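You operate a simulated robot arm through the tools that you are given. There is no shell and no other tool. Be economical: measure what you need, move in short steps, check, and stop when the job is done.

You are at the controls of a simulated robot arm. One attempt, no reset.

TASK
Swap the capacitor at CAP 1 for the blue one and fit the yellow coil, pressed home.
Fine: in the black tray on the green bench; stand the old brown capacitor on the bench; CAP 2 stays empty; the other parts stay where they are. Set down upright: brown capacitor.
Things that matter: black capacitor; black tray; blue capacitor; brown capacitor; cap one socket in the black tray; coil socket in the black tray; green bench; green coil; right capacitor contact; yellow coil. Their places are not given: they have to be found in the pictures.

The check looks at the end state, three seconds after you hand in, the way a careful person would. Anything else that was tipped, shoved, dropped, spilled or broken makes it a failure. Lids that push on must go on centred and level and be pressed home; caps that screw on are set level and turned clockwise until they are tight.

THE ROBOT
A 7-joint arm with a two-finger parallel gripper, fixed in place. Base frame: the origin is at the foot of the arm, x ahead of it, y to its left, z up; the work surface is at about z = 0.76. Lengths are in m, angles in rad, forces in N, time in s.
Its first joint turns from -2.304 to 2.304 rad. Payload 3.91 kg.
The TCP is the grasp point between the finger pads, 0.03 m short of the fingertips. In the tool frame z runs along the fingers and y along their closing line. The gripper opens to 0.11 m. The fingers are 0.02 m wide and 0.01 m thick; the gripper's body (0.048 by 0.112 m) begins 0.055 m behind the TCP.
Orientation is that of the tool frame in the base frame, as [roll, pitch, yaw] about the fixed x, y, z axes, in that order (R = Rz(yaw) Ry(pitch) Rx(roll)). With the fingers straight down and closing along the base's y, the tool's x points along the base's -x, its y along +y and its z along -z.

THE INTERFACE
- The arm moves only by the tool arm_command. Its argument "series" is a list of rows, each a list of 7 numbers: the shift along the base's x, y, z in m, then the turn, a rotation vector about the base's x, y, z in rad, then the opening, from 0 (shut) to 1 (fully open). In form: [[tx, ty, tz, wx, wy, wz, claw], ...]. A call has 1 to 8 rows; each row shifts and turns the commanded pose from where the row before left it. Each row takes 0.2 s and may step no farther than 0.05 m and 0.15 rad from the row before; otherwise, or with a gripper value out of range, the whole call is refused. A pose out of reach is approached as far as the arm can. The call stops where the force on the tool passes 40 N (or 10 N more than at its start, if that is more) or the arm is blocked; 0.2 s more then pass. The fingers move at their own pace (about 0.108 m/s each) and stop on an object; they squeeze with about 40 N. The grip force told is the motor's: it shows also when the fingers shut on nothing. Time passes only in rows, and 0.2 s behind the last, so rows that do not move let the fingers close. It gives the time, the measured TCP pose, the force on the tool (base axes), the opening and the grip force at its end, in the units of the frame above (readings bear some noise), with the torque about the TCP (base axes, N m) and any sound that the robot's microphone picked up, and new pictures: "views" is both (left out), scene, wrist or none.
- Cameras (640 x 400 px; columns grow to the right, rows downward): "scene" is fixed at [0.399, 0.5018, 1.3415]; the picture's right is [0.69, 0.72, 0.00], its down [0.50, -0.48, -0.73] and it looks along [-0.52, 0.50, -0.69] (base axes); focal length 330 px, centre (320, 200). "wrist" rides on the gripper at [0.072, 0.017, -0.103] in the tool frame; the picture's right is [-0.23, 0.97, 0.00], its down [-0.76, -0.18, -0.62] and it looks along [-0.61, -0.14, 0.78] (tool axes); focal length 222 px, centre (320, 200).
- pixel_to_xyz(camera, pixels): for up to 12 pixels [column, row] of the newest picture of that camera ("zoom" is the newest enlarged one), the place [x, y, z] in the base frame of the surface seen there, good to about 0.002 m. The clock stands still meanwhile.
- inspect(camera, box): a new picture of the part [left, top, right, bottom] of that camera's present view, enlarged. The clock stands still meanwhile.
- hand_in(): hands the job in; it is judged then, once.

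Work in short steps. Measure before you move; look again where a grasp or a placing could have gone wrong, and mend it. You have 80 turns and 200 pictures in all, those below and enlarged ones among them. Open the gripper and draw the arm clear of the work before you hand the job in, unless the task says otherwise; then end with one line.

The tools are called after "Call:" as a command line: name --pt "numbers of a row" for each row, then --argument value for the rest, lists and objects as JSON in quotes. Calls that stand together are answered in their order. arm_command: Moves the arm, as the interface text tells. Its arguments: {"type":"object","properties":{"series":{"type":"array","items":{"type":"array","items":{"type":"number"}}},"views":{"type":"string","enum":["both","scene","wrist","none"]}},"required":["series"]} The other tools are called the same way: pixel_to_xyz (camera, pixels) gives the place of the surface under pixels of a picture; inspect (camera, box) takes an enlarged picture of a part of a camera's view; hand_in () hands the job in.

At the start:

```text
time: 0.0
position: [0.0193, 0.7276, 1.0837]
orientation: [-3.141, 0.002, -3.141]
contact_force: [-0.1, 0.4, -0.5]
torque: [-0.02, -0.01, 0.02]
finger_gap: 0.1097
grip_force: 0.0
```

scene: 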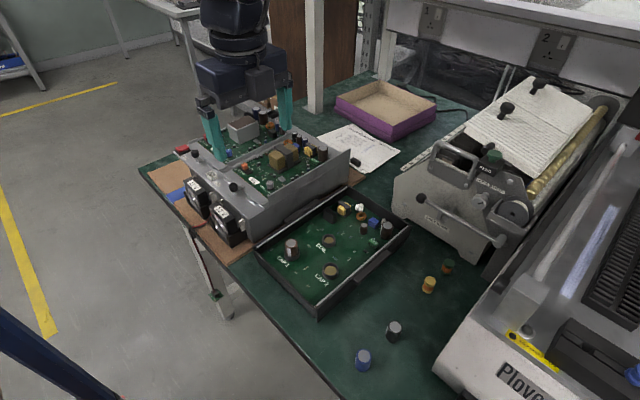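
wrist: 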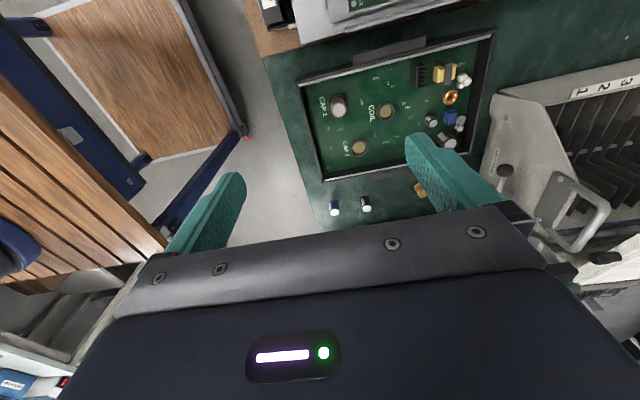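

The scene picture shows the tray (about 330,250) with the brown capacitor near (292,248). The loose parts are at (363,360), (394,330), (428,285) and (447,266). I'll zoom in on both.

Call:
inspect --camera "scene" --box '[250, 180, 420, 320]'

Call:
inspect --camera "scene" --box '[320, 240, 480, 390]'

Call:
inspect --camera "wrist" --box '[290, 20, 510, 230]'

Call:
pixel_to_xyz --camera "scene" --pixels '[[292, 242], [291, 258], [329, 240], [331, 271], [363, 353], [394, 325], [429, 279], [448, 263], [320, 315], [410, 225], [350, 190], [258, 250]]'

```text
2.86 times, centred on (335, 250) of scene
```

zoom: 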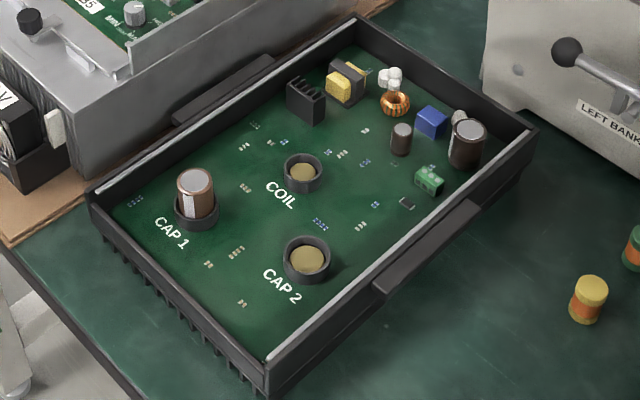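

```text
2.67 times, centred on (400, 315) of scene
```

zoom: 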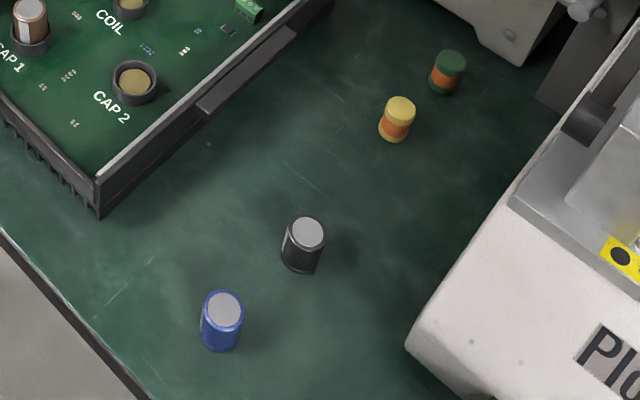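

```text
1.90 times, centred on (400, 125) of wrist
```

zoom: 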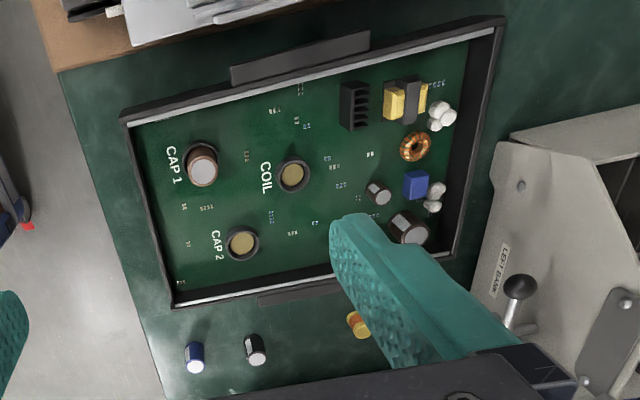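

```text
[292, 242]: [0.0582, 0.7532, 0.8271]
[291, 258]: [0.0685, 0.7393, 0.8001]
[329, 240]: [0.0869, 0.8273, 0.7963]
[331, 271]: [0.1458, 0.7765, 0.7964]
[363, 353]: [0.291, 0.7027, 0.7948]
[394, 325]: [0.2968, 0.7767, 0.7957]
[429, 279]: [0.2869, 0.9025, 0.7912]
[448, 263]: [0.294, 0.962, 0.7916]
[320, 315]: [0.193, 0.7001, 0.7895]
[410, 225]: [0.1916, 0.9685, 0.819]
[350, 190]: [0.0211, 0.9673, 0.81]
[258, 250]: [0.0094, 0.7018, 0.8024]
```

Rough positions are in. Next I'll measure each part and socket more finely in tight zooms.

Call:
inspect --camera "scene" --box '[272, 225, 352, 275]'

Call:
pixel_to_xyz --camera "zoom" --pixels '[[160, 130], [160, 200], [160, 240], [460, 110], [460, 85], [460, 150], [420, 110], [500, 110], [470, 370], [300, 250], [125, 120], [190, 120]]'

Call:
inspect --camera "scene" --box '[340, 310, 420, 380]'

Call:
inspect --camera "scene" --box '[400, 250, 480, 300]'

```text
8.00 times, centred on (312, 250) of scene
```

zoom: 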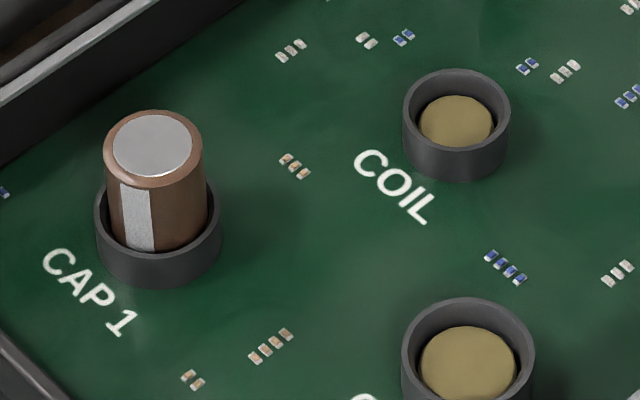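

```text
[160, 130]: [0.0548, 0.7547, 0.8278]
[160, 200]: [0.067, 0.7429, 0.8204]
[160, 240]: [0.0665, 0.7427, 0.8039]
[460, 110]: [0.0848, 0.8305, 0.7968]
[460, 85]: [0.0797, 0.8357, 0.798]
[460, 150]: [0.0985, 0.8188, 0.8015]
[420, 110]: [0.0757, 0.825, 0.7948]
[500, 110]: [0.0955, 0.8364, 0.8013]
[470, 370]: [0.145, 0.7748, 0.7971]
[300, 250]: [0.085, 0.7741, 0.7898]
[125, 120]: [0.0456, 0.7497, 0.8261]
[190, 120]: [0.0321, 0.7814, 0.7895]
```

```text
5.71 times, centred on (380, 345) of scene
```

zoom: 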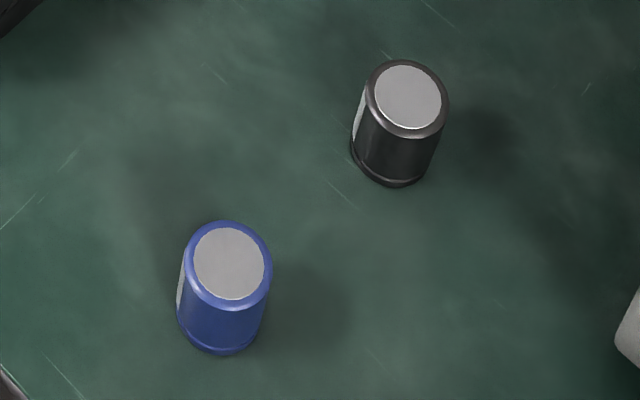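

```text
8.00 times, centred on (440, 275) of scene
```

zoom: 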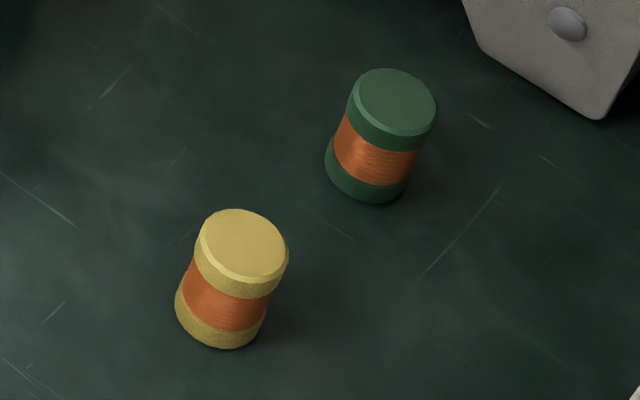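

I'll check the chassis height beside the tray and get more precise tops for the parts, along with the bench and rim levels.

Call:
pixel_to_xyz --camera "scene" --pixels '[[340, 158], [250, 215], [280, 160], [310, 128], [245, 125], [363.4, 356.2], [391, 327], [430, 280], [449, 262.8], [340, 340], [400, 300], [291.1, 243.1]]'

Call:
inspect --camera "scene" --box '[306, 255, 356, 286]'

Call:
pixel_to_xyz --camera "zoom" --pixels '[[320, 180], [320, 210], [260, 200], [380, 200], [320, 155], [320, 262], [320, 255], [320, 275], [320, 130], [235, 190], [410, 190], [320, 120]]'

```text
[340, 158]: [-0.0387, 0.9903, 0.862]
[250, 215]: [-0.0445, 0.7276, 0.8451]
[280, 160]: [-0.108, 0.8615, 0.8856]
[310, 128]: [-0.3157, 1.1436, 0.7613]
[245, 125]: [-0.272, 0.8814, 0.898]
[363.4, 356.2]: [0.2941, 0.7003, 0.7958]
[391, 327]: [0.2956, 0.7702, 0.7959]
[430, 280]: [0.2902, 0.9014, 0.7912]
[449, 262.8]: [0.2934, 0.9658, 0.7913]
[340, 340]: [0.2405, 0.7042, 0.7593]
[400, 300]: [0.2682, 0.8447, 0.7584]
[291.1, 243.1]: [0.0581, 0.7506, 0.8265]
```

```text
12.80 times, centred on (331, 270) of scene
```

zoom: 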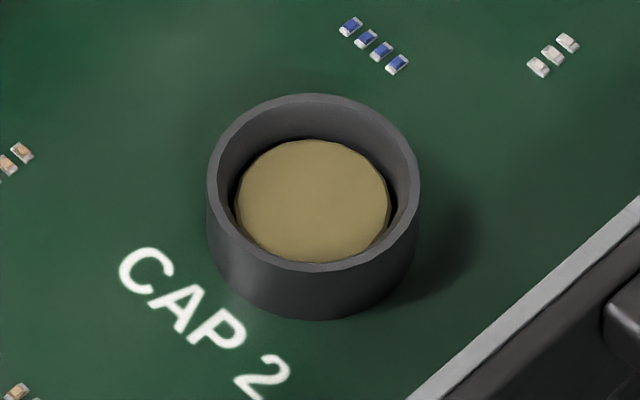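

```text
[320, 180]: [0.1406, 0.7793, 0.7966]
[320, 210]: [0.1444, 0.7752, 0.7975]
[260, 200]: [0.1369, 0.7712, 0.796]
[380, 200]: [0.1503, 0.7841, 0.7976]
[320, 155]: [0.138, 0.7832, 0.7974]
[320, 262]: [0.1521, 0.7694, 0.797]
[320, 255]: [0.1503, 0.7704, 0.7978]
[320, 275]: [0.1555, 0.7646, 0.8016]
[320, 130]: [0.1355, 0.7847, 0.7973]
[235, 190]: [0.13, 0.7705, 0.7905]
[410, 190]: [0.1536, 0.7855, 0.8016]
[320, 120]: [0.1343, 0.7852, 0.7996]
```

Contacts sit at z≈0.797, rims at 0.802 and the bench at 0.759. The seated brown top is at 0.8265, so home is about 6 mm below the free contact. I'll move above the brown capacitor at (0.058,0.7506), with the gripper half open, to look closer.

Call:
arm_command --pt "0.0387 0.023 -0.03 0 0 0 0.5" --pt "0 0 -0.05 0 0 0 0.5" --pt "0 0 -0.05 0 0 0 0.5" --pt "0 0 -0.03 0 0 0 0.5" --pt "0 0 0 0 0 0 0.5"

```text
refused: row 1 steps farther than a row can; nothing moved
```

The first row was too long, so I'll split it.

Call:
arm_command --pt "0.0387 0.023 0 0 0 0 0.5" --pt "0 0 -0.05 0 0 0 0.5" --pt "0 0 -0.05 0 0 0 0.5" --pt "0 0 -0.05 0 0 0 0.5" --pt "0 0 0 0 0 0 0.5"

```text
time: 1.2
position: [0.0593, 0.7506, 0.934]
orientation: [-3.14, 0.0, 3.14]
contact_force: [-0.4, 0.7, 0.2]
torque: [-0.01, 0.02, 0.03]
finger_gap: 0.0551
grip_force: 0.1
```

scene: 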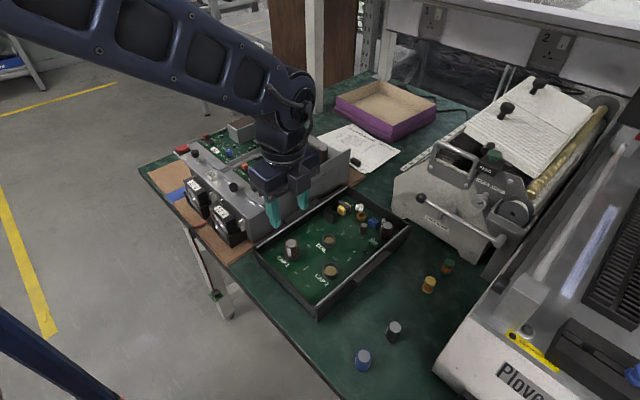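
wrist: 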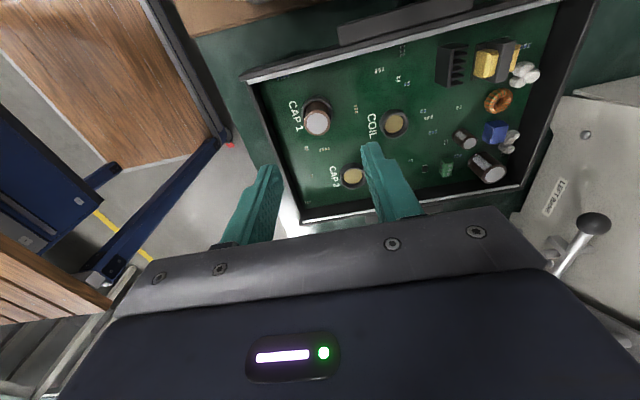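

The brown top is at (317,122) in the wrist view, about where the TCP axis projects (320,123). I'll zoom in and measure the centres.

Call:
inspect --camera "wrist" --box '[285, 85, 365, 135]'

Call:
pixel_to_xyz --camera "wrist" --pixels '[[317, 122], [310, 122], [324, 122], [317, 115], [317, 128], [353, 176], [395, 124], [395, 120], [390, 124], [400, 124], [395, 128]]'

Call:
inspect --camera "wrist" --box '[365, 95, 425, 145]'

```text
8.00 times, centred on (325, 110) of wrist
```

zoom: 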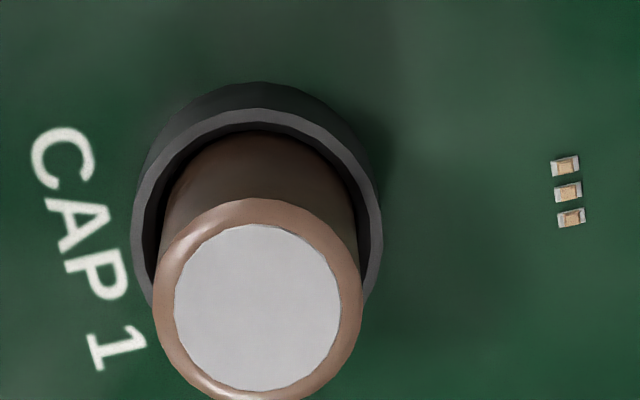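

```text
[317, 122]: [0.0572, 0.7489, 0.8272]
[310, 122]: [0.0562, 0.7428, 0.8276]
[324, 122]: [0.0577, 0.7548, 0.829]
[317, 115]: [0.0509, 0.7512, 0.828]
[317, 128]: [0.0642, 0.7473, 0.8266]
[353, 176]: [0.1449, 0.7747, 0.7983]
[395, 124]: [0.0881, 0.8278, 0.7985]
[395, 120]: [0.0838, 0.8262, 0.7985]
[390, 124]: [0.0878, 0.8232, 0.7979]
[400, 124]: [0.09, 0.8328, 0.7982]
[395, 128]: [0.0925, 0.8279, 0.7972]
```

```text
8.00 times, centred on (395, 120) of wrist
```

zoom: 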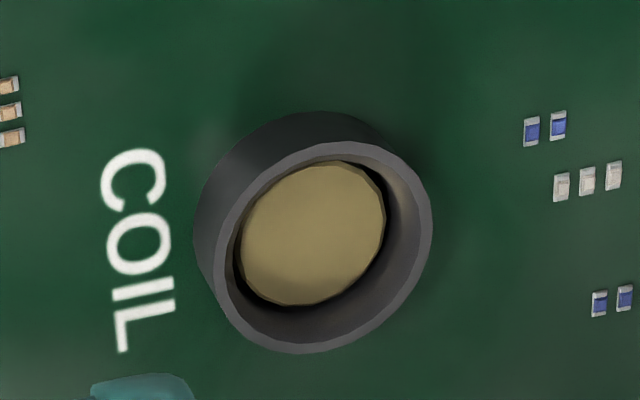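

The brown centre averages (0.0583,0.7497) and the coil socket (0.0877,0.827). I'll descend over the brown with the fingertips kept just above the rim (TCP 0.836), then close.

Call:
arm_command --pt "-0.001 -0.0009 -0.05 0 0 0 0.5" --pt "0 0 -0.03 0 0 0 0.5" --pt "0 0 -0.018 0 0 0 0.5" --pt "0 0 0 0 0 0 0.5" --pt "0 0 0 0 0 0 0.0" --pt "0 0 0 0 0 0 0.0" --pt "0 0 0 0 0 0 0.0"

```text
time: 2.8
position: [0.0564, 0.7497, 0.8346]
orientation: [-3.141, -0.002, 3.141]
contact_force: [-0.5, -3.8, -0.7]
torque: [-0.14, 0.03, 0.0]
finger_gap: 0.0228
grip_force: 39.7
```

scene: 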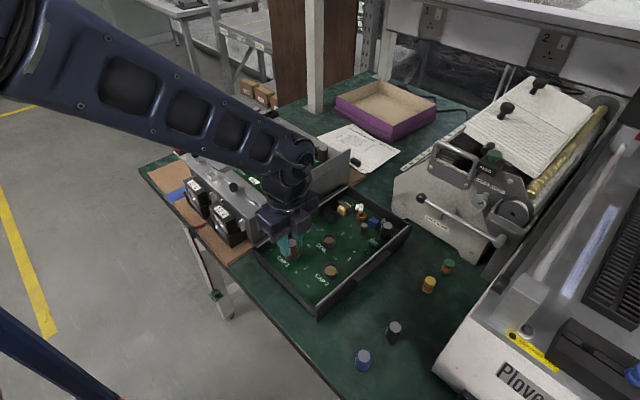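
wrist: 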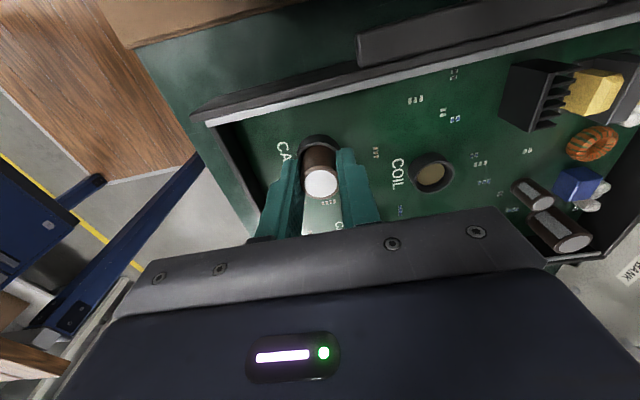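

Brown is gripped (gap 0.0228, 39.7 N). I'll lift straight up in small steps and watch the forces.

Call:
arm_command --pt "0 0 0.005 0 0 0 0" --pt "0 0 0.01 0 0 0 0" --pt "0 0 0.03 0 0 0 0" --pt "0 0 0.03 0 0 0 0" --pt "0 0 0 0 0 0 0"

```text
time: 4.0
position: [0.0582, 0.7483, 0.9095]
orientation: [-3.141, 0.0, -3.139]
contact_force: [0.1, -0.5, -1.6]
torque: [-0.02, 0.0, 0.0]
finger_gap: 0.0227
grip_force: 39.9
```

scene: 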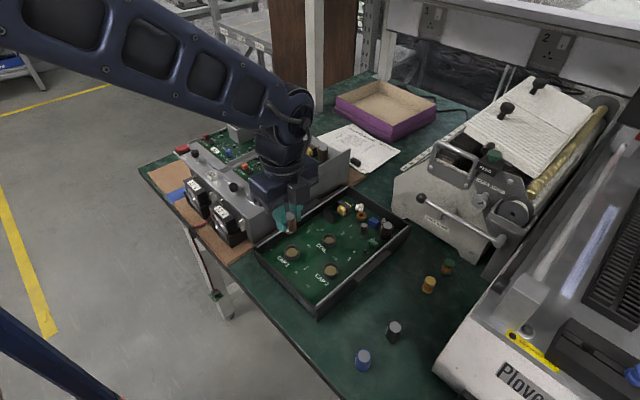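
wrist: 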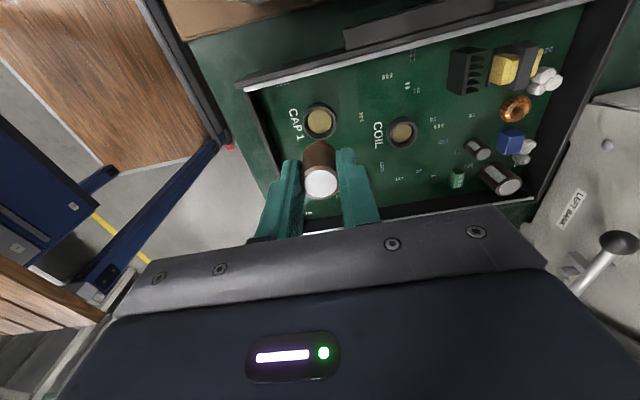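

The brown is out. I'll measure the CAP 1 contact and the held capacitor's top and bottom.

Call:
inspect --camera "wrist" --box '[290, 95, 350, 205]'

Call:
inspect --camera "scene" --box '[270, 200, 320, 266]'

Call:
pixel_to_xyz --camera "wrist" --pixels '[[320, 122], [320, 118], [320, 126], [314, 122], [326, 122], [321, 184], [313, 184], [329, 184], [401, 133], [396, 133], [406, 133]]'

Call:
pixel_to_xyz --camera "scene" --pixels '[[291, 252], [292, 251], [290, 253], [291, 216], [289, 232]]'

```text
3.64 times, centred on (320, 150) of wrist
```

zoom: 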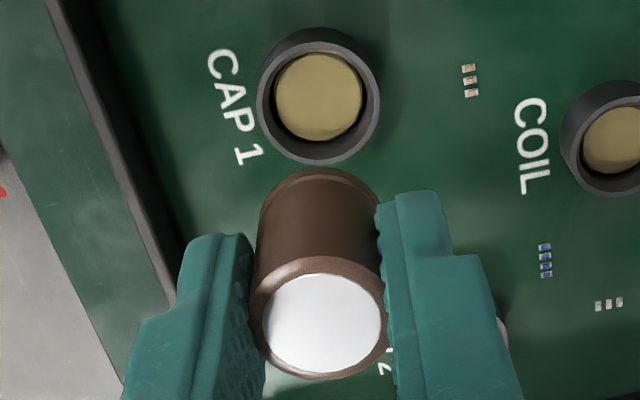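

```text
6.06 times, centred on (295, 233) of scene
```

zoom: 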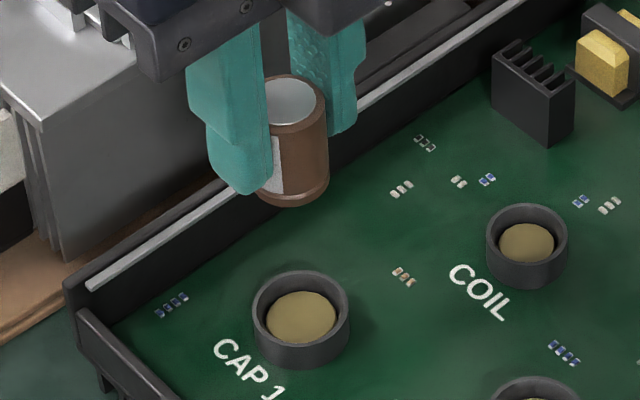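

```text
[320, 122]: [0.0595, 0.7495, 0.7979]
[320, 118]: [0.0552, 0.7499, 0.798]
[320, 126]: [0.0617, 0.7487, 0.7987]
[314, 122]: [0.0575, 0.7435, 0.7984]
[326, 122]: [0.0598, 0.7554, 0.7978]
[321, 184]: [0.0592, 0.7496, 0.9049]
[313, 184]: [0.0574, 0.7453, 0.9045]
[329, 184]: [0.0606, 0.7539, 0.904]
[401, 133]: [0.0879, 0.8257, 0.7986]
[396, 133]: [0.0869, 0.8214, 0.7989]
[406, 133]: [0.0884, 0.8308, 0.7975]
```

```text
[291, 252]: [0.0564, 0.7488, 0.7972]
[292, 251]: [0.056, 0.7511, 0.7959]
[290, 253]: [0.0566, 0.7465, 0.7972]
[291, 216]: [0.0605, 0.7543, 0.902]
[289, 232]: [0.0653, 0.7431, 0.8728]
```

CAP 1 is at (0.058,0.7493). The brown's bottom is about 0.042 below the TCP. I'll carry it to a clear bench spot at (0.250,0.835).

Call:
arm_command --pt "0.045 0.0215 0.005 0 0 0 0" --pt "0.0445 0.0215 0 0 0 0 0" --pt "0.0445 0.0215 0 0 0 0 0" --pt "0.045 0.0215 0 0 0 0 0" --pt "0.0128 0 -0.04 0 0 0 0" --pt "0 0 -0.04 0 0 0 0" --pt "0 0 -0.018 0 0 0 0" --pt "0 0 0 0 0 0 0"

Call:
inspect --camera "scene" --box '[330, 240, 430, 340]'

```text
refused: row 1 steps farther than a row can; nothing moved
```

```text
4.00 times, centred on (380, 290) of scene
```

zoom: 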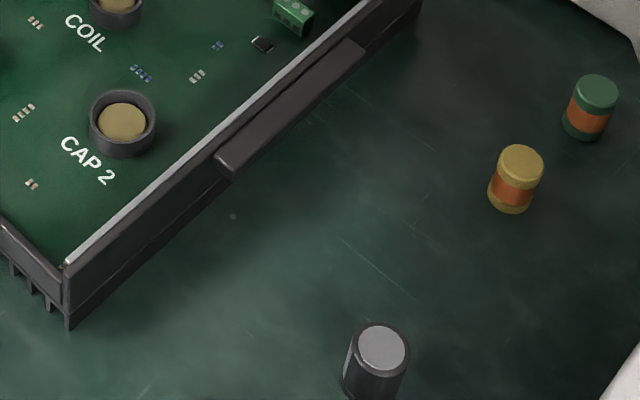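

A slight overstep; I'll drop the lift from row 1.

Call:
arm_command --pt "0.0445 0.0215 0 0 0 0 0" --pt "0.0445 0.0215 0 0 0 0 0" --pt "0.0445 0.0215 0 0 0 0 0" --pt "0.0445 0.0215 0 0 0 0 0" --pt "0.0138 0 -0.04 0 0 0 0" --pt "0 0 -0.03 0 0 0 0" --pt "0 0 -0.025 0 0 0 0" --pt "0 0 0 0 0 0 0"

Call:
inspect --camera "scene" --box '[330, 230, 460, 340]'

```text
time: 5.8
position: [0.2483, 0.8332, 0.8153]
orientation: [3.14, -0.001, 3.141]
contact_force: [0.0, 0.0, -0.1]
torque: [0.01, 0.0, 0.0]
finger_gap: 0.0226
grip_force: 39.6
```

scene: 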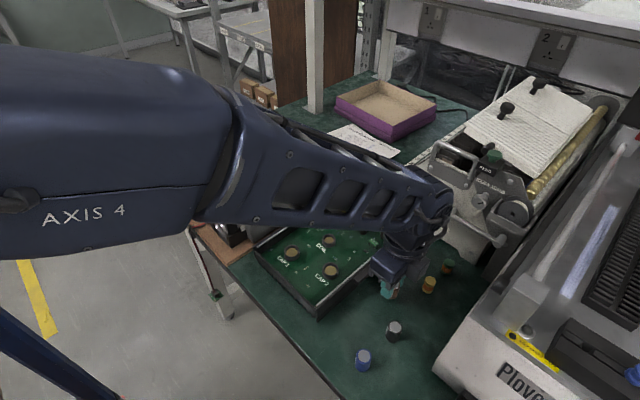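
wrist: 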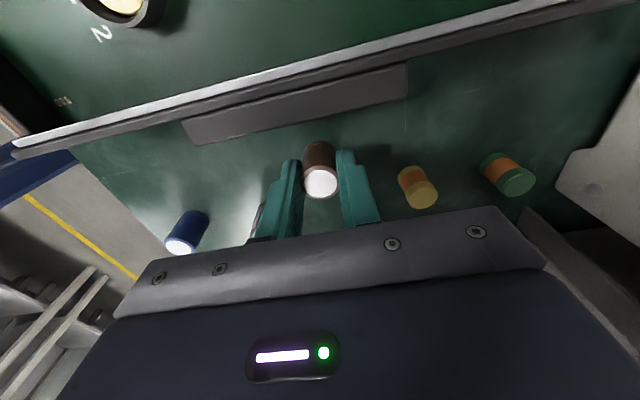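

```text
3.64 times, centred on (395, 285) of scene
```

zoom: 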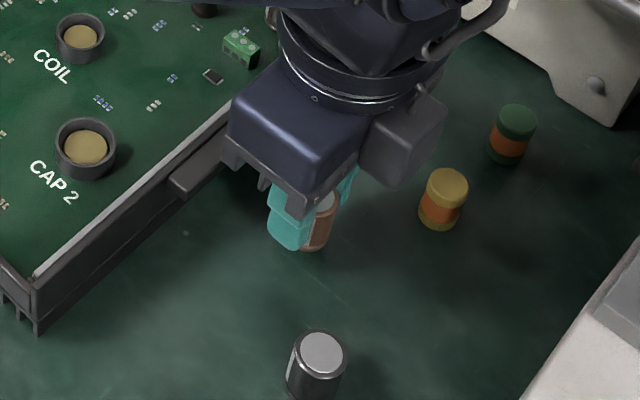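

All is clear around it. I'll lower in small steps toward contact, expected at TCP ≈0.801.

Call:
arm_command --pt "0 0 -0.005 0 0 0 0" --pt "0 0 -0.004 0 0 0 0" --pt "0 0 -0.002 0 0 0 0" --pt "0 0 -0.001 0 0 0 0" --views "none"

```text
time: 6.8
position: [0.2488, 0.8334, 0.8031]
orientation: [-3.142, -0.001, -3.141]
contact_force: [0.0, 0.0, -0.5]
torque: [-0.02, -0.02, 0.02]
finger_gap: 0.0228
grip_force: 40.1
```

No contact yet, so I'll continue in 1 mm steps.

Call:
arm_command --pt "0 0 -0.001 0 0 0 0" --pt "0 0 -0.001 0 0 0 0" --views "none"

Call:
inspect --camera "wrist" --box '[290, 110, 350, 210]'

```text
time: 7.4
position: [0.2498, 0.8349, 0.8034]
orientation: [3.14, 0.0, -3.14]
contact_force: [0.1, -3.3, 12.7]
torque: [-0.16, 0.0, -0.01]
finger_gap: 0.0228
grip_force: 40.0
```

```text
4.00 times, centred on (320, 160) of wrist
```

zoom: 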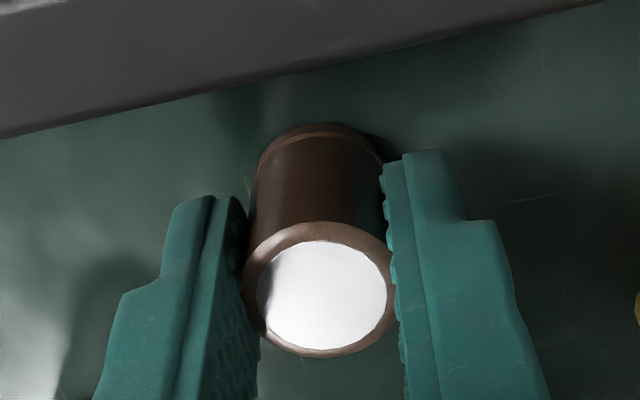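

Contact reads 12.7 N, so it's on the bench. I'll ease up 0.5 mm, open part way, and rise straight up.

Call:
arm_command --pt "0 0 0.0007 0 0 0 0" --pt "0 0 0 0 0 0 0.45" --pt "0 0 0 0 0 0 0.45" --pt "0 0 0.03 0 0 0 0.45" --pt "0 0 0.05 0 0 0 0.45" --pt "0 0 0.02 0 0 0 0.45" --pt "0.04 -0.03 0 0 0 0 0.45" --pt "0 -0.03 0 0 0 0 0.45"

```text
time: 9.2
position: [0.2873, 0.7744, 0.9025]
orientation: [3.142, 0.0, 3.138]
contact_force: [-0.4, 0.1, -1.7]
torque: [-0.01, 0.03, 0.01]
finger_gap: 0.0497
grip_force: 0.1
```

scene: 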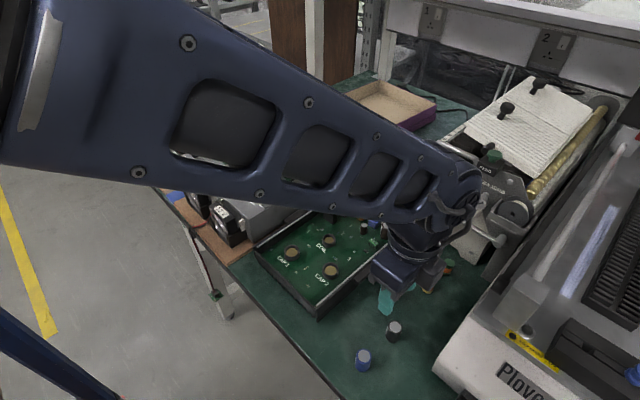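
wrist: 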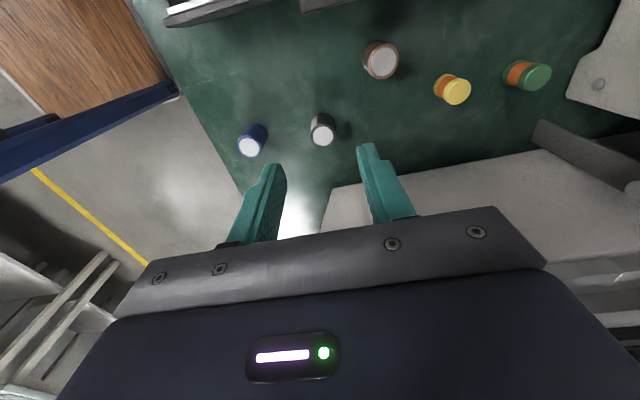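

The brown stands upright at wrist (380,60). Next I'll go above the blue one, at about (0.2935,0.701).

Call:
arm_command --pt "0.005 -0.037 0 0 0 0 0.45" --pt "0 -0.036 -0.01 0 0 0 0.45" --pt "0 0 -0.02 0 0 0 0.45" --pt "0 0 0 0 0 0 0.45"

Call:
inspect --camera "wrist" --box '[290, 100, 350, 170]'

Call:
inspect --camera "scene" --box '[330, 270, 440, 380]'

```text
time: 10.2
position: [0.2938, 0.7019, 0.8731]
orientation: [3.141, -0.001, 3.141]
contact_force: [0.6, -0.1, 0.0]
torque: [-0.02, -0.02, -0.03]
finger_gap: 0.0496
grip_force: 0.0
```

scene: 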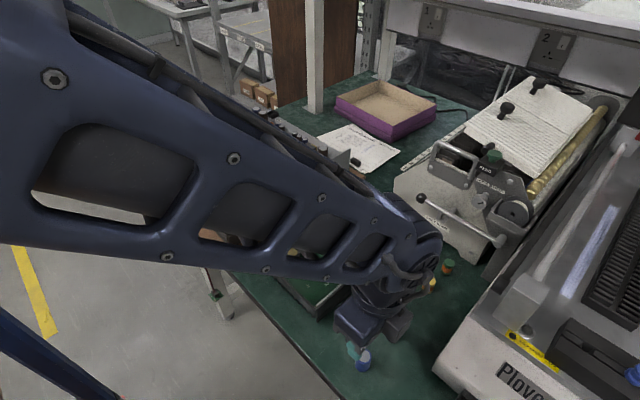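
wrist: 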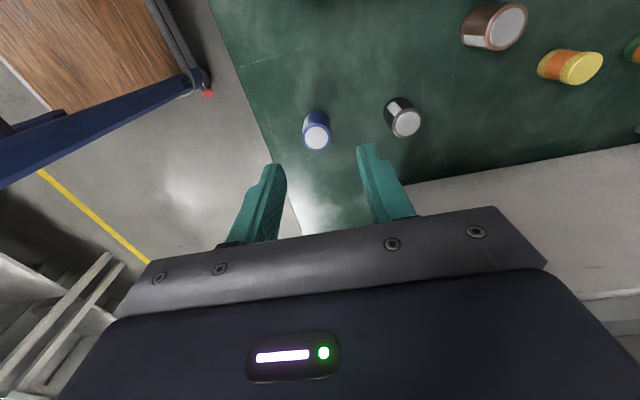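

```text
5.71 times, centred on (320, 135) of wrist
```

zoom: 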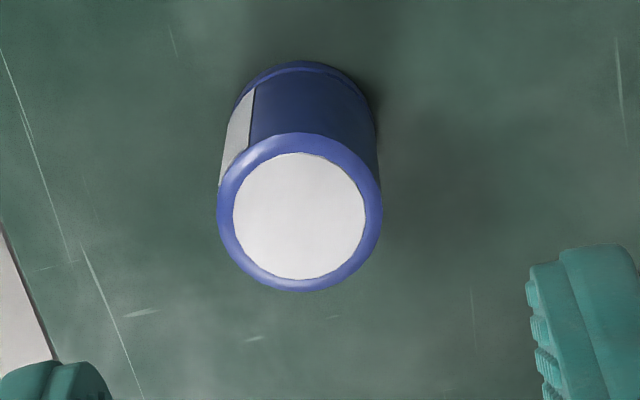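

```text
3.64 times, centred on (385, 325) of scene
```

zoom: 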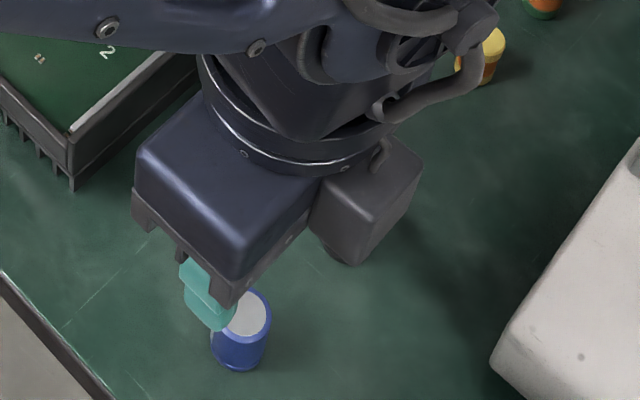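

Blue's top centre is at about (316.3,131–137) in the wrist view. I'll measure it.

Call:
pixel_to_xyz --camera "wrist" --pixels '[[316.3, 131], [308, 131], [325, 131], [316.3, 138], [316.3, 124]]'

Call:
pixel_to_xyz --camera "zoom" --pixels '[[247, 312], [235, 305], [255, 318]]'

Call:
inspect --camera "wrist" --box '[296, 106, 340, 156]'

Call:
pixel_to_xyz --camera "zoom" --pixels '[[320, 200], [320, 230], [280, 200], [280, 230], [290, 215]]'

```text
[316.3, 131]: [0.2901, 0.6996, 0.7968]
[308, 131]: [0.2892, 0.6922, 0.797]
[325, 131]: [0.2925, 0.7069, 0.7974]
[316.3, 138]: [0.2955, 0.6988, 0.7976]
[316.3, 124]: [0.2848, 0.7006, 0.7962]
```

```text
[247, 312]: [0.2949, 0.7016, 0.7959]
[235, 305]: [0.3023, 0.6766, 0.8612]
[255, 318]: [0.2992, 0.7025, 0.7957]
```

```text
8.00 times, centred on (318, 131) of wrist
```

zoom: 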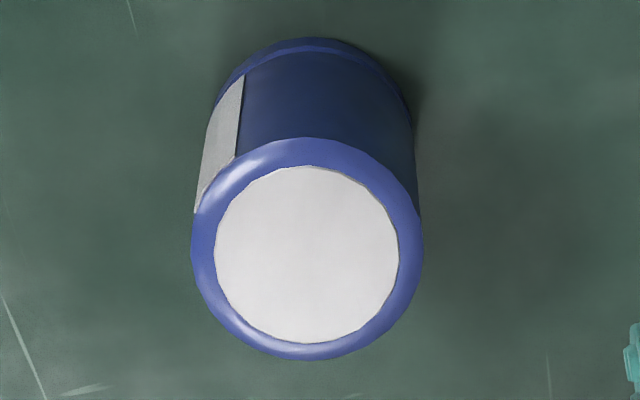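

```text
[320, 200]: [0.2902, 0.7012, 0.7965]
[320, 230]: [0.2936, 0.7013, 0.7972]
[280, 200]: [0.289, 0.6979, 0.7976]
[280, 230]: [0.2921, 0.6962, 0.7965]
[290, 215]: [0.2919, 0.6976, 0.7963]
```

Blue's centre averages (0.2945,0.6995). I'll descend to TCP z≈0.807, so the tips end 18 mm above the bottom and clear the socket rim later, then grip.

Call:
arm_command --pt "0.0007 -0.002 -0.03 0 0 0 0.45" --pt "0 0 -0.025 0 0 0 0.45" --pt "0 0 -0.011 0 0 0 0.45" --pt "0 0 0 0 0 0 0.45" --pt "0 0 0 0 0 0 0" --pt "0 0 0 0 0 0 0" --pt "0 0 0 0 0 0 0"

```text
time: 11.8
position: [0.2945, 0.701, 0.8067]
orientation: [3.141, 0.0, 3.141]
contact_force: [-0.1, -1.2, 0.2]
torque: [0.02, -0.03, -0.01]
finger_gap: 0.023
grip_force: 40.3
```

scene: 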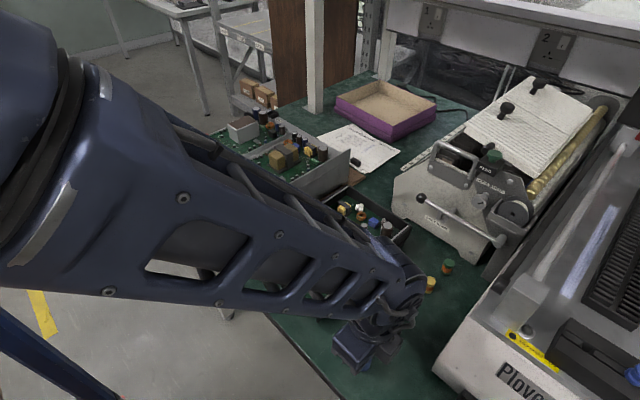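
wrist: 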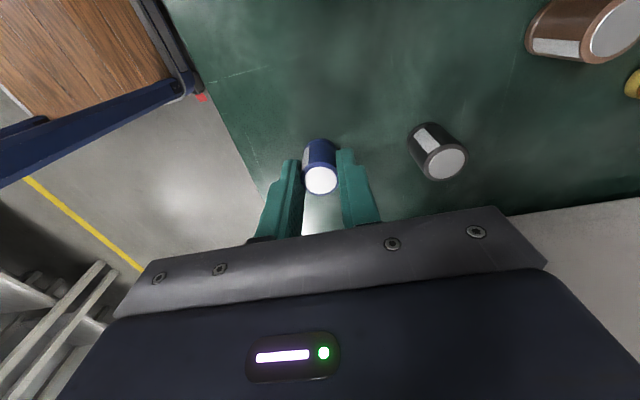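

Blue is gripped (gap 0.023). I'll lift it, then carry it toward CAP 1 while turning by about +1.2 rad so its stripe faces the way the brown's did.

Call:
arm_command --pt "0 0 0.03 0 0 0 0" --pt "0 0 0.045 0 0 0 0" --pt "0 0 0.025 0 0 0 0" --pt "-0.046 0.009 0 0 0 0.15 0" --pt "-0.047 0.009 0 0 0 0.15 0" --pt "-0.047 0.01 0 0 0 0.15 0" --pt "-0.047 0.01 0 0 0 0.15 0" --pt "-0.0475 0.01 0 0 0 0.15 0" --views "scene"

Call:
arm_command --pt "0 0 0 0 0 0.15 0" --pt "0 0 0 0 0 0.15 0" --pt "0 0 0 0 0 0.15 0" --pt "0 0 0 0 0 0 0" --pt "0 0 0 0 0 0 0"

```text
time: 13.6
position: [0.062, 0.7492, 0.9056]
orientation: [3.141, -0.001, -2.392]
contact_force: [0.1, -0.3, -0.4]
torque: [0.0, 0.06, 0.0]
finger_gap: 0.0228
grip_force: 39.9
```

scene: 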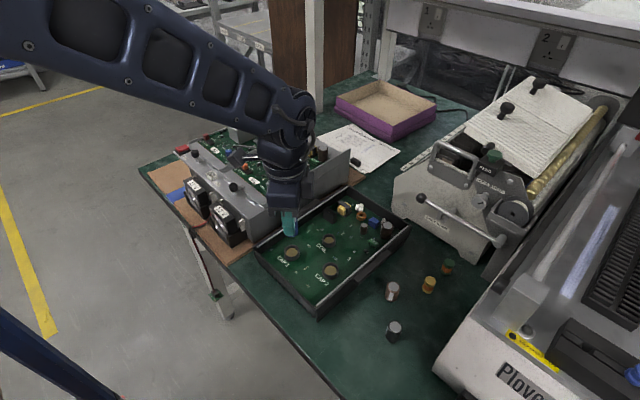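

```text
time: 14.8
position: [0.0603, 0.7488, 0.9071]
orientation: [-3.141, 0.001, -1.94]
contact_force: [0.1, 1.1, -0.1]
torque: [0.0, 0.05, 0.0]
finger_gap: 0.0227
grip_force: 39.7
```

scene: 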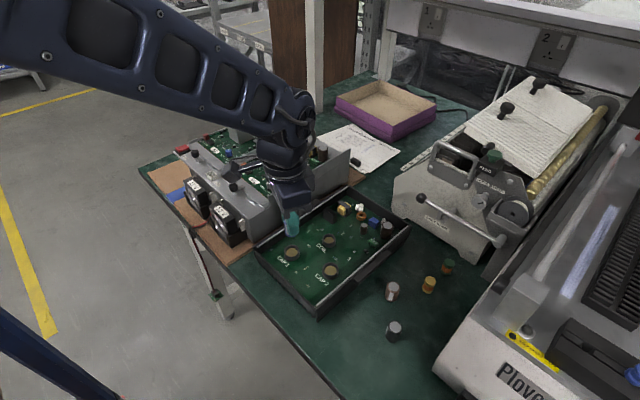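
wrist: 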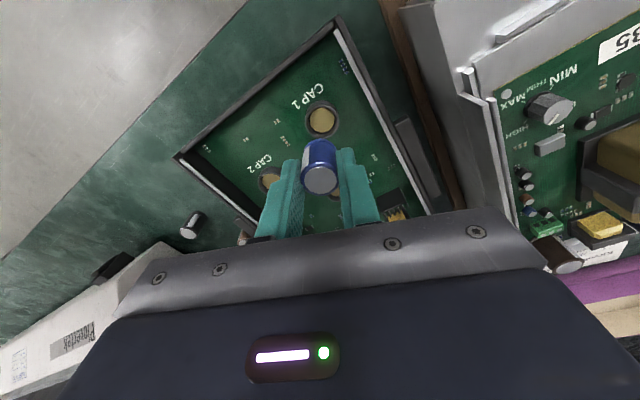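

Blue hangs at (320,165) with the socket at (321,120) in the wrist view. I'll measure both for fine alignment.

Call:
inspect --camera "wrist" --box '[290, 95, 350, 205]'

Call:
pixel_to_xyz --camera "zoom" --pixels '[[325, 90], [325, 75], [325, 105], [310, 90], [340, 90], [320, 305], [320, 280], [320, 330], [290, 305], [350, 305]]'

Call:
inspect --camera "scene" --box '[270, 200, 320, 266]'

```text
3.64 times, centred on (320, 150) of wrist
```

zoom: 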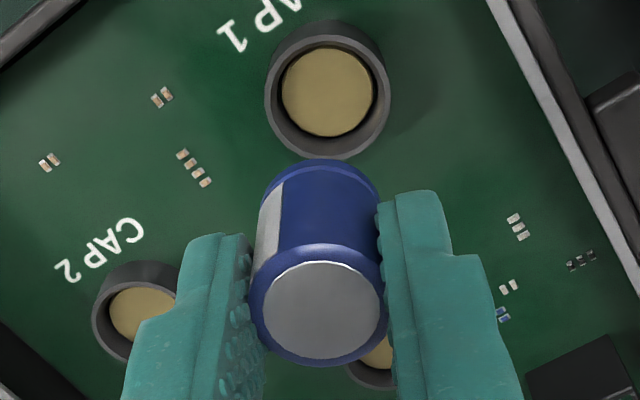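

```text
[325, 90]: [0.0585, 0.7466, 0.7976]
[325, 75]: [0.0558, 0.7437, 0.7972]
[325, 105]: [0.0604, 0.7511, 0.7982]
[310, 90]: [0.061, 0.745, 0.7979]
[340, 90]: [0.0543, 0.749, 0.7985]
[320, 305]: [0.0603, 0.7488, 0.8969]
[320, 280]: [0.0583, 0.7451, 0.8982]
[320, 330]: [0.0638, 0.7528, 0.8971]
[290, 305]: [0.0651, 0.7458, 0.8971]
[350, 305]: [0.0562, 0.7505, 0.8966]
```

```text
6.06 times, centred on (295, 233) of scene
```

zoom: 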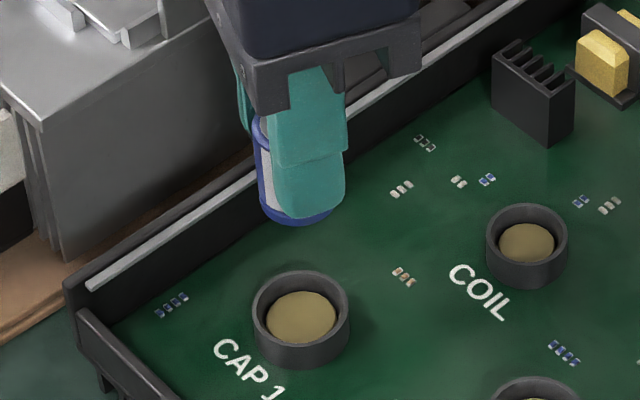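

Combined estimates put the socket at about (0.0578,0.7483) and blue at (0.0605,0.7493). I'll shift (-0.0027,-0.001) and lower to just above the rim.

Call:
arm_command --pt "-0.0027 -0.001 -0.02 0 0 0 0" --pt "0 0 -0.02 0 0 0 0" --pt "0 0 -0.012 0 0 0 0" --pt "0 0 0 0 0 0 0"

Call:
inspect --camera "wrist" --box '[290, 105, 350, 205]'

Call:
inspect --camera "scene" --box '[265, 215, 320, 275]'

```text
time: 15.8
position: [0.0593, 0.7474, 0.8541]
orientation: [3.141, 0.0, -1.944]
contact_force: [-0.3, -0.1, 0.6]
torque: [0.01, -0.01, 0.01]
finger_gap: 0.0229
grip_force: 40.1
```

scene: 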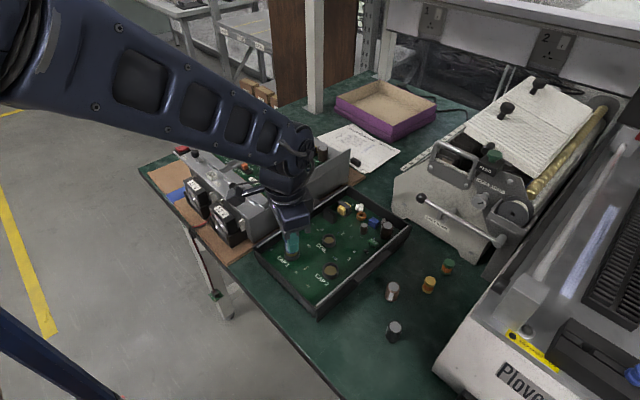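
wrist: 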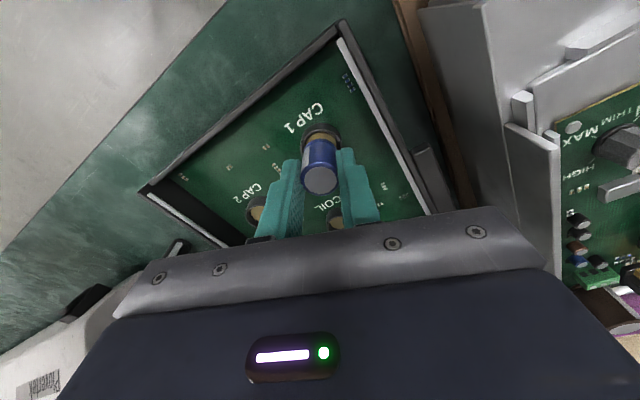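

```text
4.00 times, centred on (320, 155) of wrist
```

zoom: 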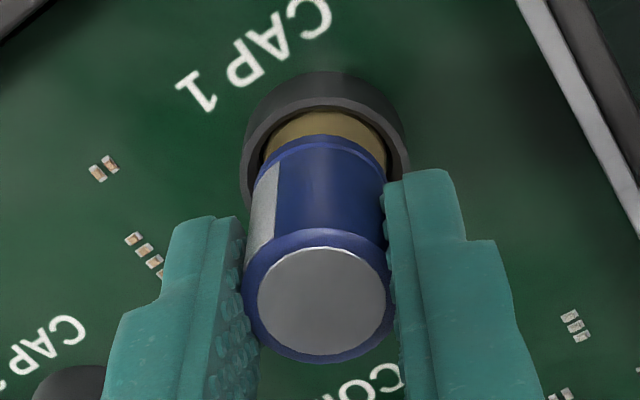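

```text
6.67 times, centred on (292, 245) of scene
```

zoom: 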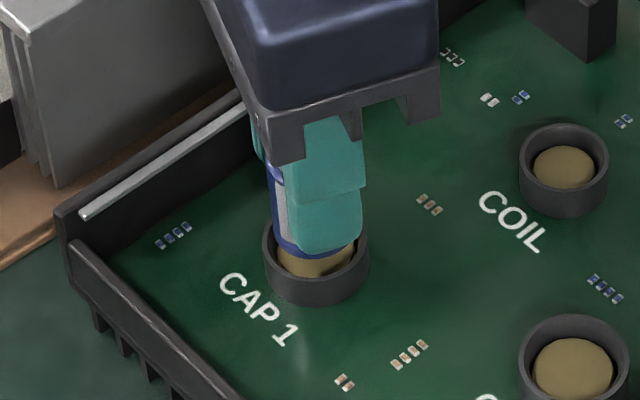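

In the wrist zoom the capacitor sits slightly left of the socket, and in the scene zoom also slightly left. I'll correct by (-0.0006,+0.0013) and lower gently past the rim while watching forces.

Call:
arm_command --pt "-0.0006 0.0013 0 0 0 0 0" --pt "0 0 -0.003 0 0 0 0" --pt "0 0 -0.003 0 0 0 0" --pt "0 0 -0.0015 0 0 0 0"

Call:
inspect --camera "wrist" --box '[290, 105, 350, 205]'

Call:
inspect --camera "scene" --box '[265, 215, 320, 275]'

```text
time: 16.8
position: [0.0576, 0.7493, 0.8454]
orientation: [3.141, 0.001, -1.942]
contact_force: [0.6, 0.0, -0.2]
torque: [-0.04, 0.02, 0.01]
finger_gap: 0.0226
grip_force: 40.9
```

scene: 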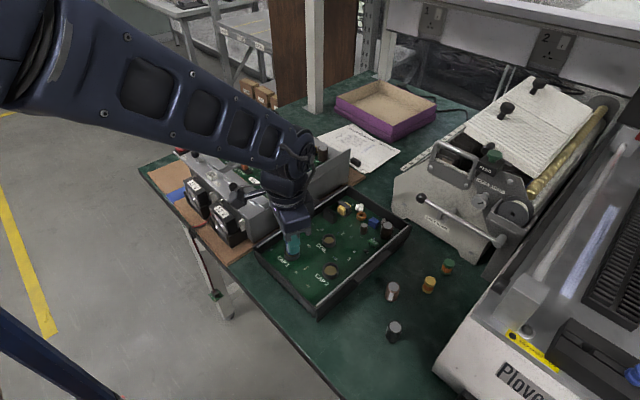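
wrist: 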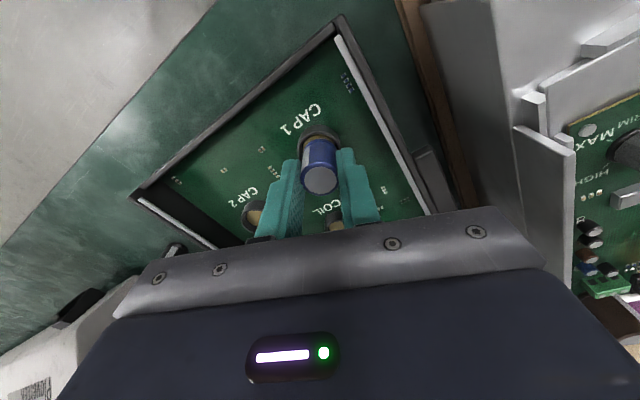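

```text
4.00 times, centred on (320, 155) of wrist
```

zoom: 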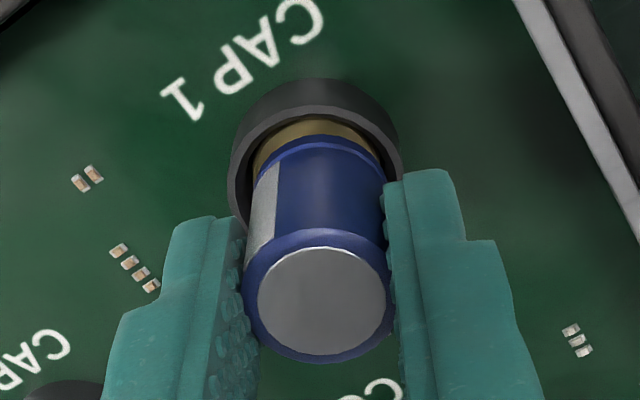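

```text
6.67 times, centred on (292, 245) of scene
```

zoom: 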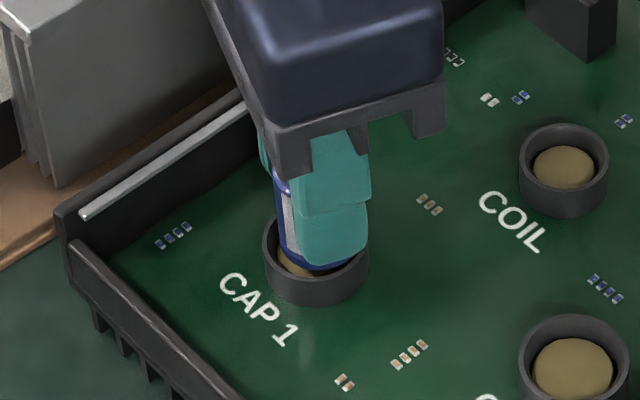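

Alignment across the fingers is good. The wrist and scene views show a slightly larger gap on the far side, so I'll nudge (-0.0002,-0.0007) and continue down.

Call:
arm_command --pt "-0.0002 -0.0007 0 0 0 0 0" --pt "0 0 -0.0015 0 0 0 0" --pt "0 0 -0.0015 0 0 0 0" --pt "0 0 -0.001 0 0 0 0" --views "none"

Call:
inspect --camera "wrist" --box '[290, 105, 350, 205]'

Call:
inspect --camera "scene" --box '[265, 215, 320, 275]'

```text
time: 17.8
position: [0.0577, 0.748, 0.8431]
orientation: [-3.141, -0.001, -1.943]
contact_force: [3.6, -3.7, 3.7]
torque: [-0.13, -0.15, 0.04]
finger_gap: 0.0228
grip_force: 39.7
```

```text
4.00 times, centred on (320, 155) of wrist
```

zoom: 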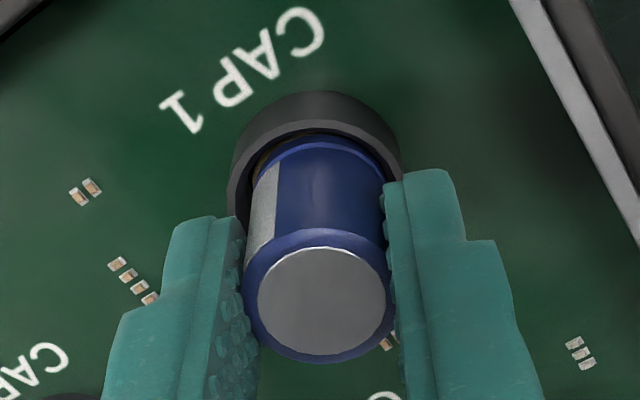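

```text
6.67 times, centred on (292, 245) of scene
```

zoom: 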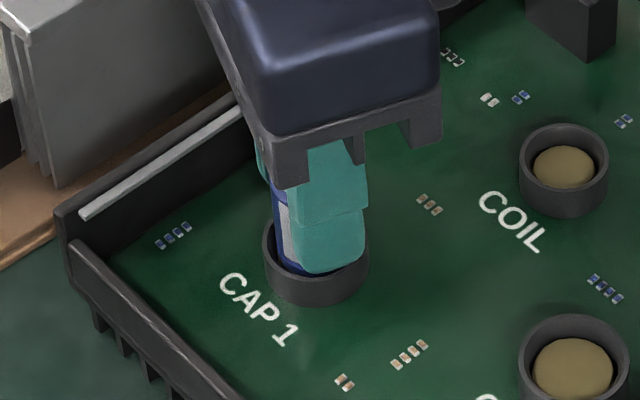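

It's inside the ring, with a side force (3.6,-3.7) from touching the image-right wall. I'll shift (+0.0008,-0.0005) and push down gently.

Call:
arm_command --pt "0.0008 -0.0005 0 0 0 0 0" --pt "0 0 -0.0015 0 0 0 0" --pt "0 0 -0.0015 0 0 0 0" --views "none"

Call:
inspect --camera "wrist" --box '[290, 105, 350, 205]'

```text
time: 18.6
position: [0.0574, 0.749, 0.8399]
orientation: [-3.141, 0.0, -1.942]
contact_force: [0.3, 0.1, -1.0]
torque: [0.01, -0.03, -0.02]
finger_gap: 0.0228
grip_force: 39.6
```

```text
4.00 times, centred on (320, 155) of wrist
```

zoom: 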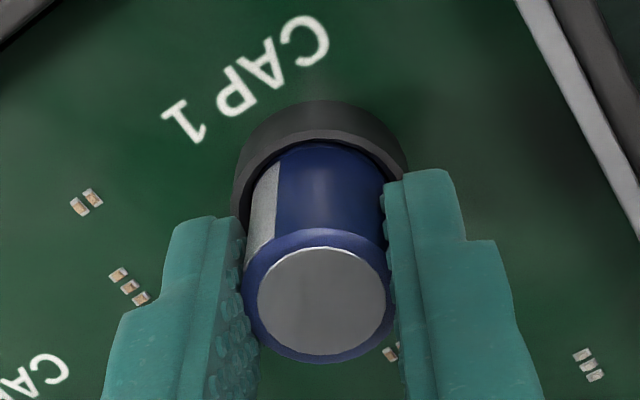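

It's centred with no side load. I'll keep lowering in 1 mm steps until contact force appears.

Call:
arm_command --pt "0 0 -0.001 0 0 0 0" --pt "0 0 -0.001 0 0 0 0" --pt "0 0 -0.001 0 0 0 0" --views "none"

```text
time: 19.4
position: [0.0577, 0.7468, 0.8366]
orientation: [-3.139, -0.001, -1.943]
contact_force: [0.1, 0.6, 1.8]
torque: [0.04, -0.02, -0.03]
finger_gap: 0.0229
grip_force: 40.1
```

Call:
pixel_to_xyz --camera "zoom" --pixels '[[320, 300], [300, 300], [340, 300], [320, 280], [320, 320]]'

Call:
arm_command --pt "0 0 -0.0008 0 0 0 0" --pt "0 0 -0.0007 0 0 0 0" --views "none"

```text
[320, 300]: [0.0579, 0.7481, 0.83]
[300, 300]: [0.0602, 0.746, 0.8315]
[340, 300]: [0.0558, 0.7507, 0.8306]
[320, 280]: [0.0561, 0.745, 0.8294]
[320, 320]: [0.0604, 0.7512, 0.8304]
```

```text
time: 20.0
position: [0.057, 0.7476, 0.8367]
orientation: [3.141, -0.001, -1.943]
contact_force: [0.6, 0.6, 8.0]
torque: [0.03, -0.04, 0.0]
finger_gap: 0.0226
grip_force: 39.8
```

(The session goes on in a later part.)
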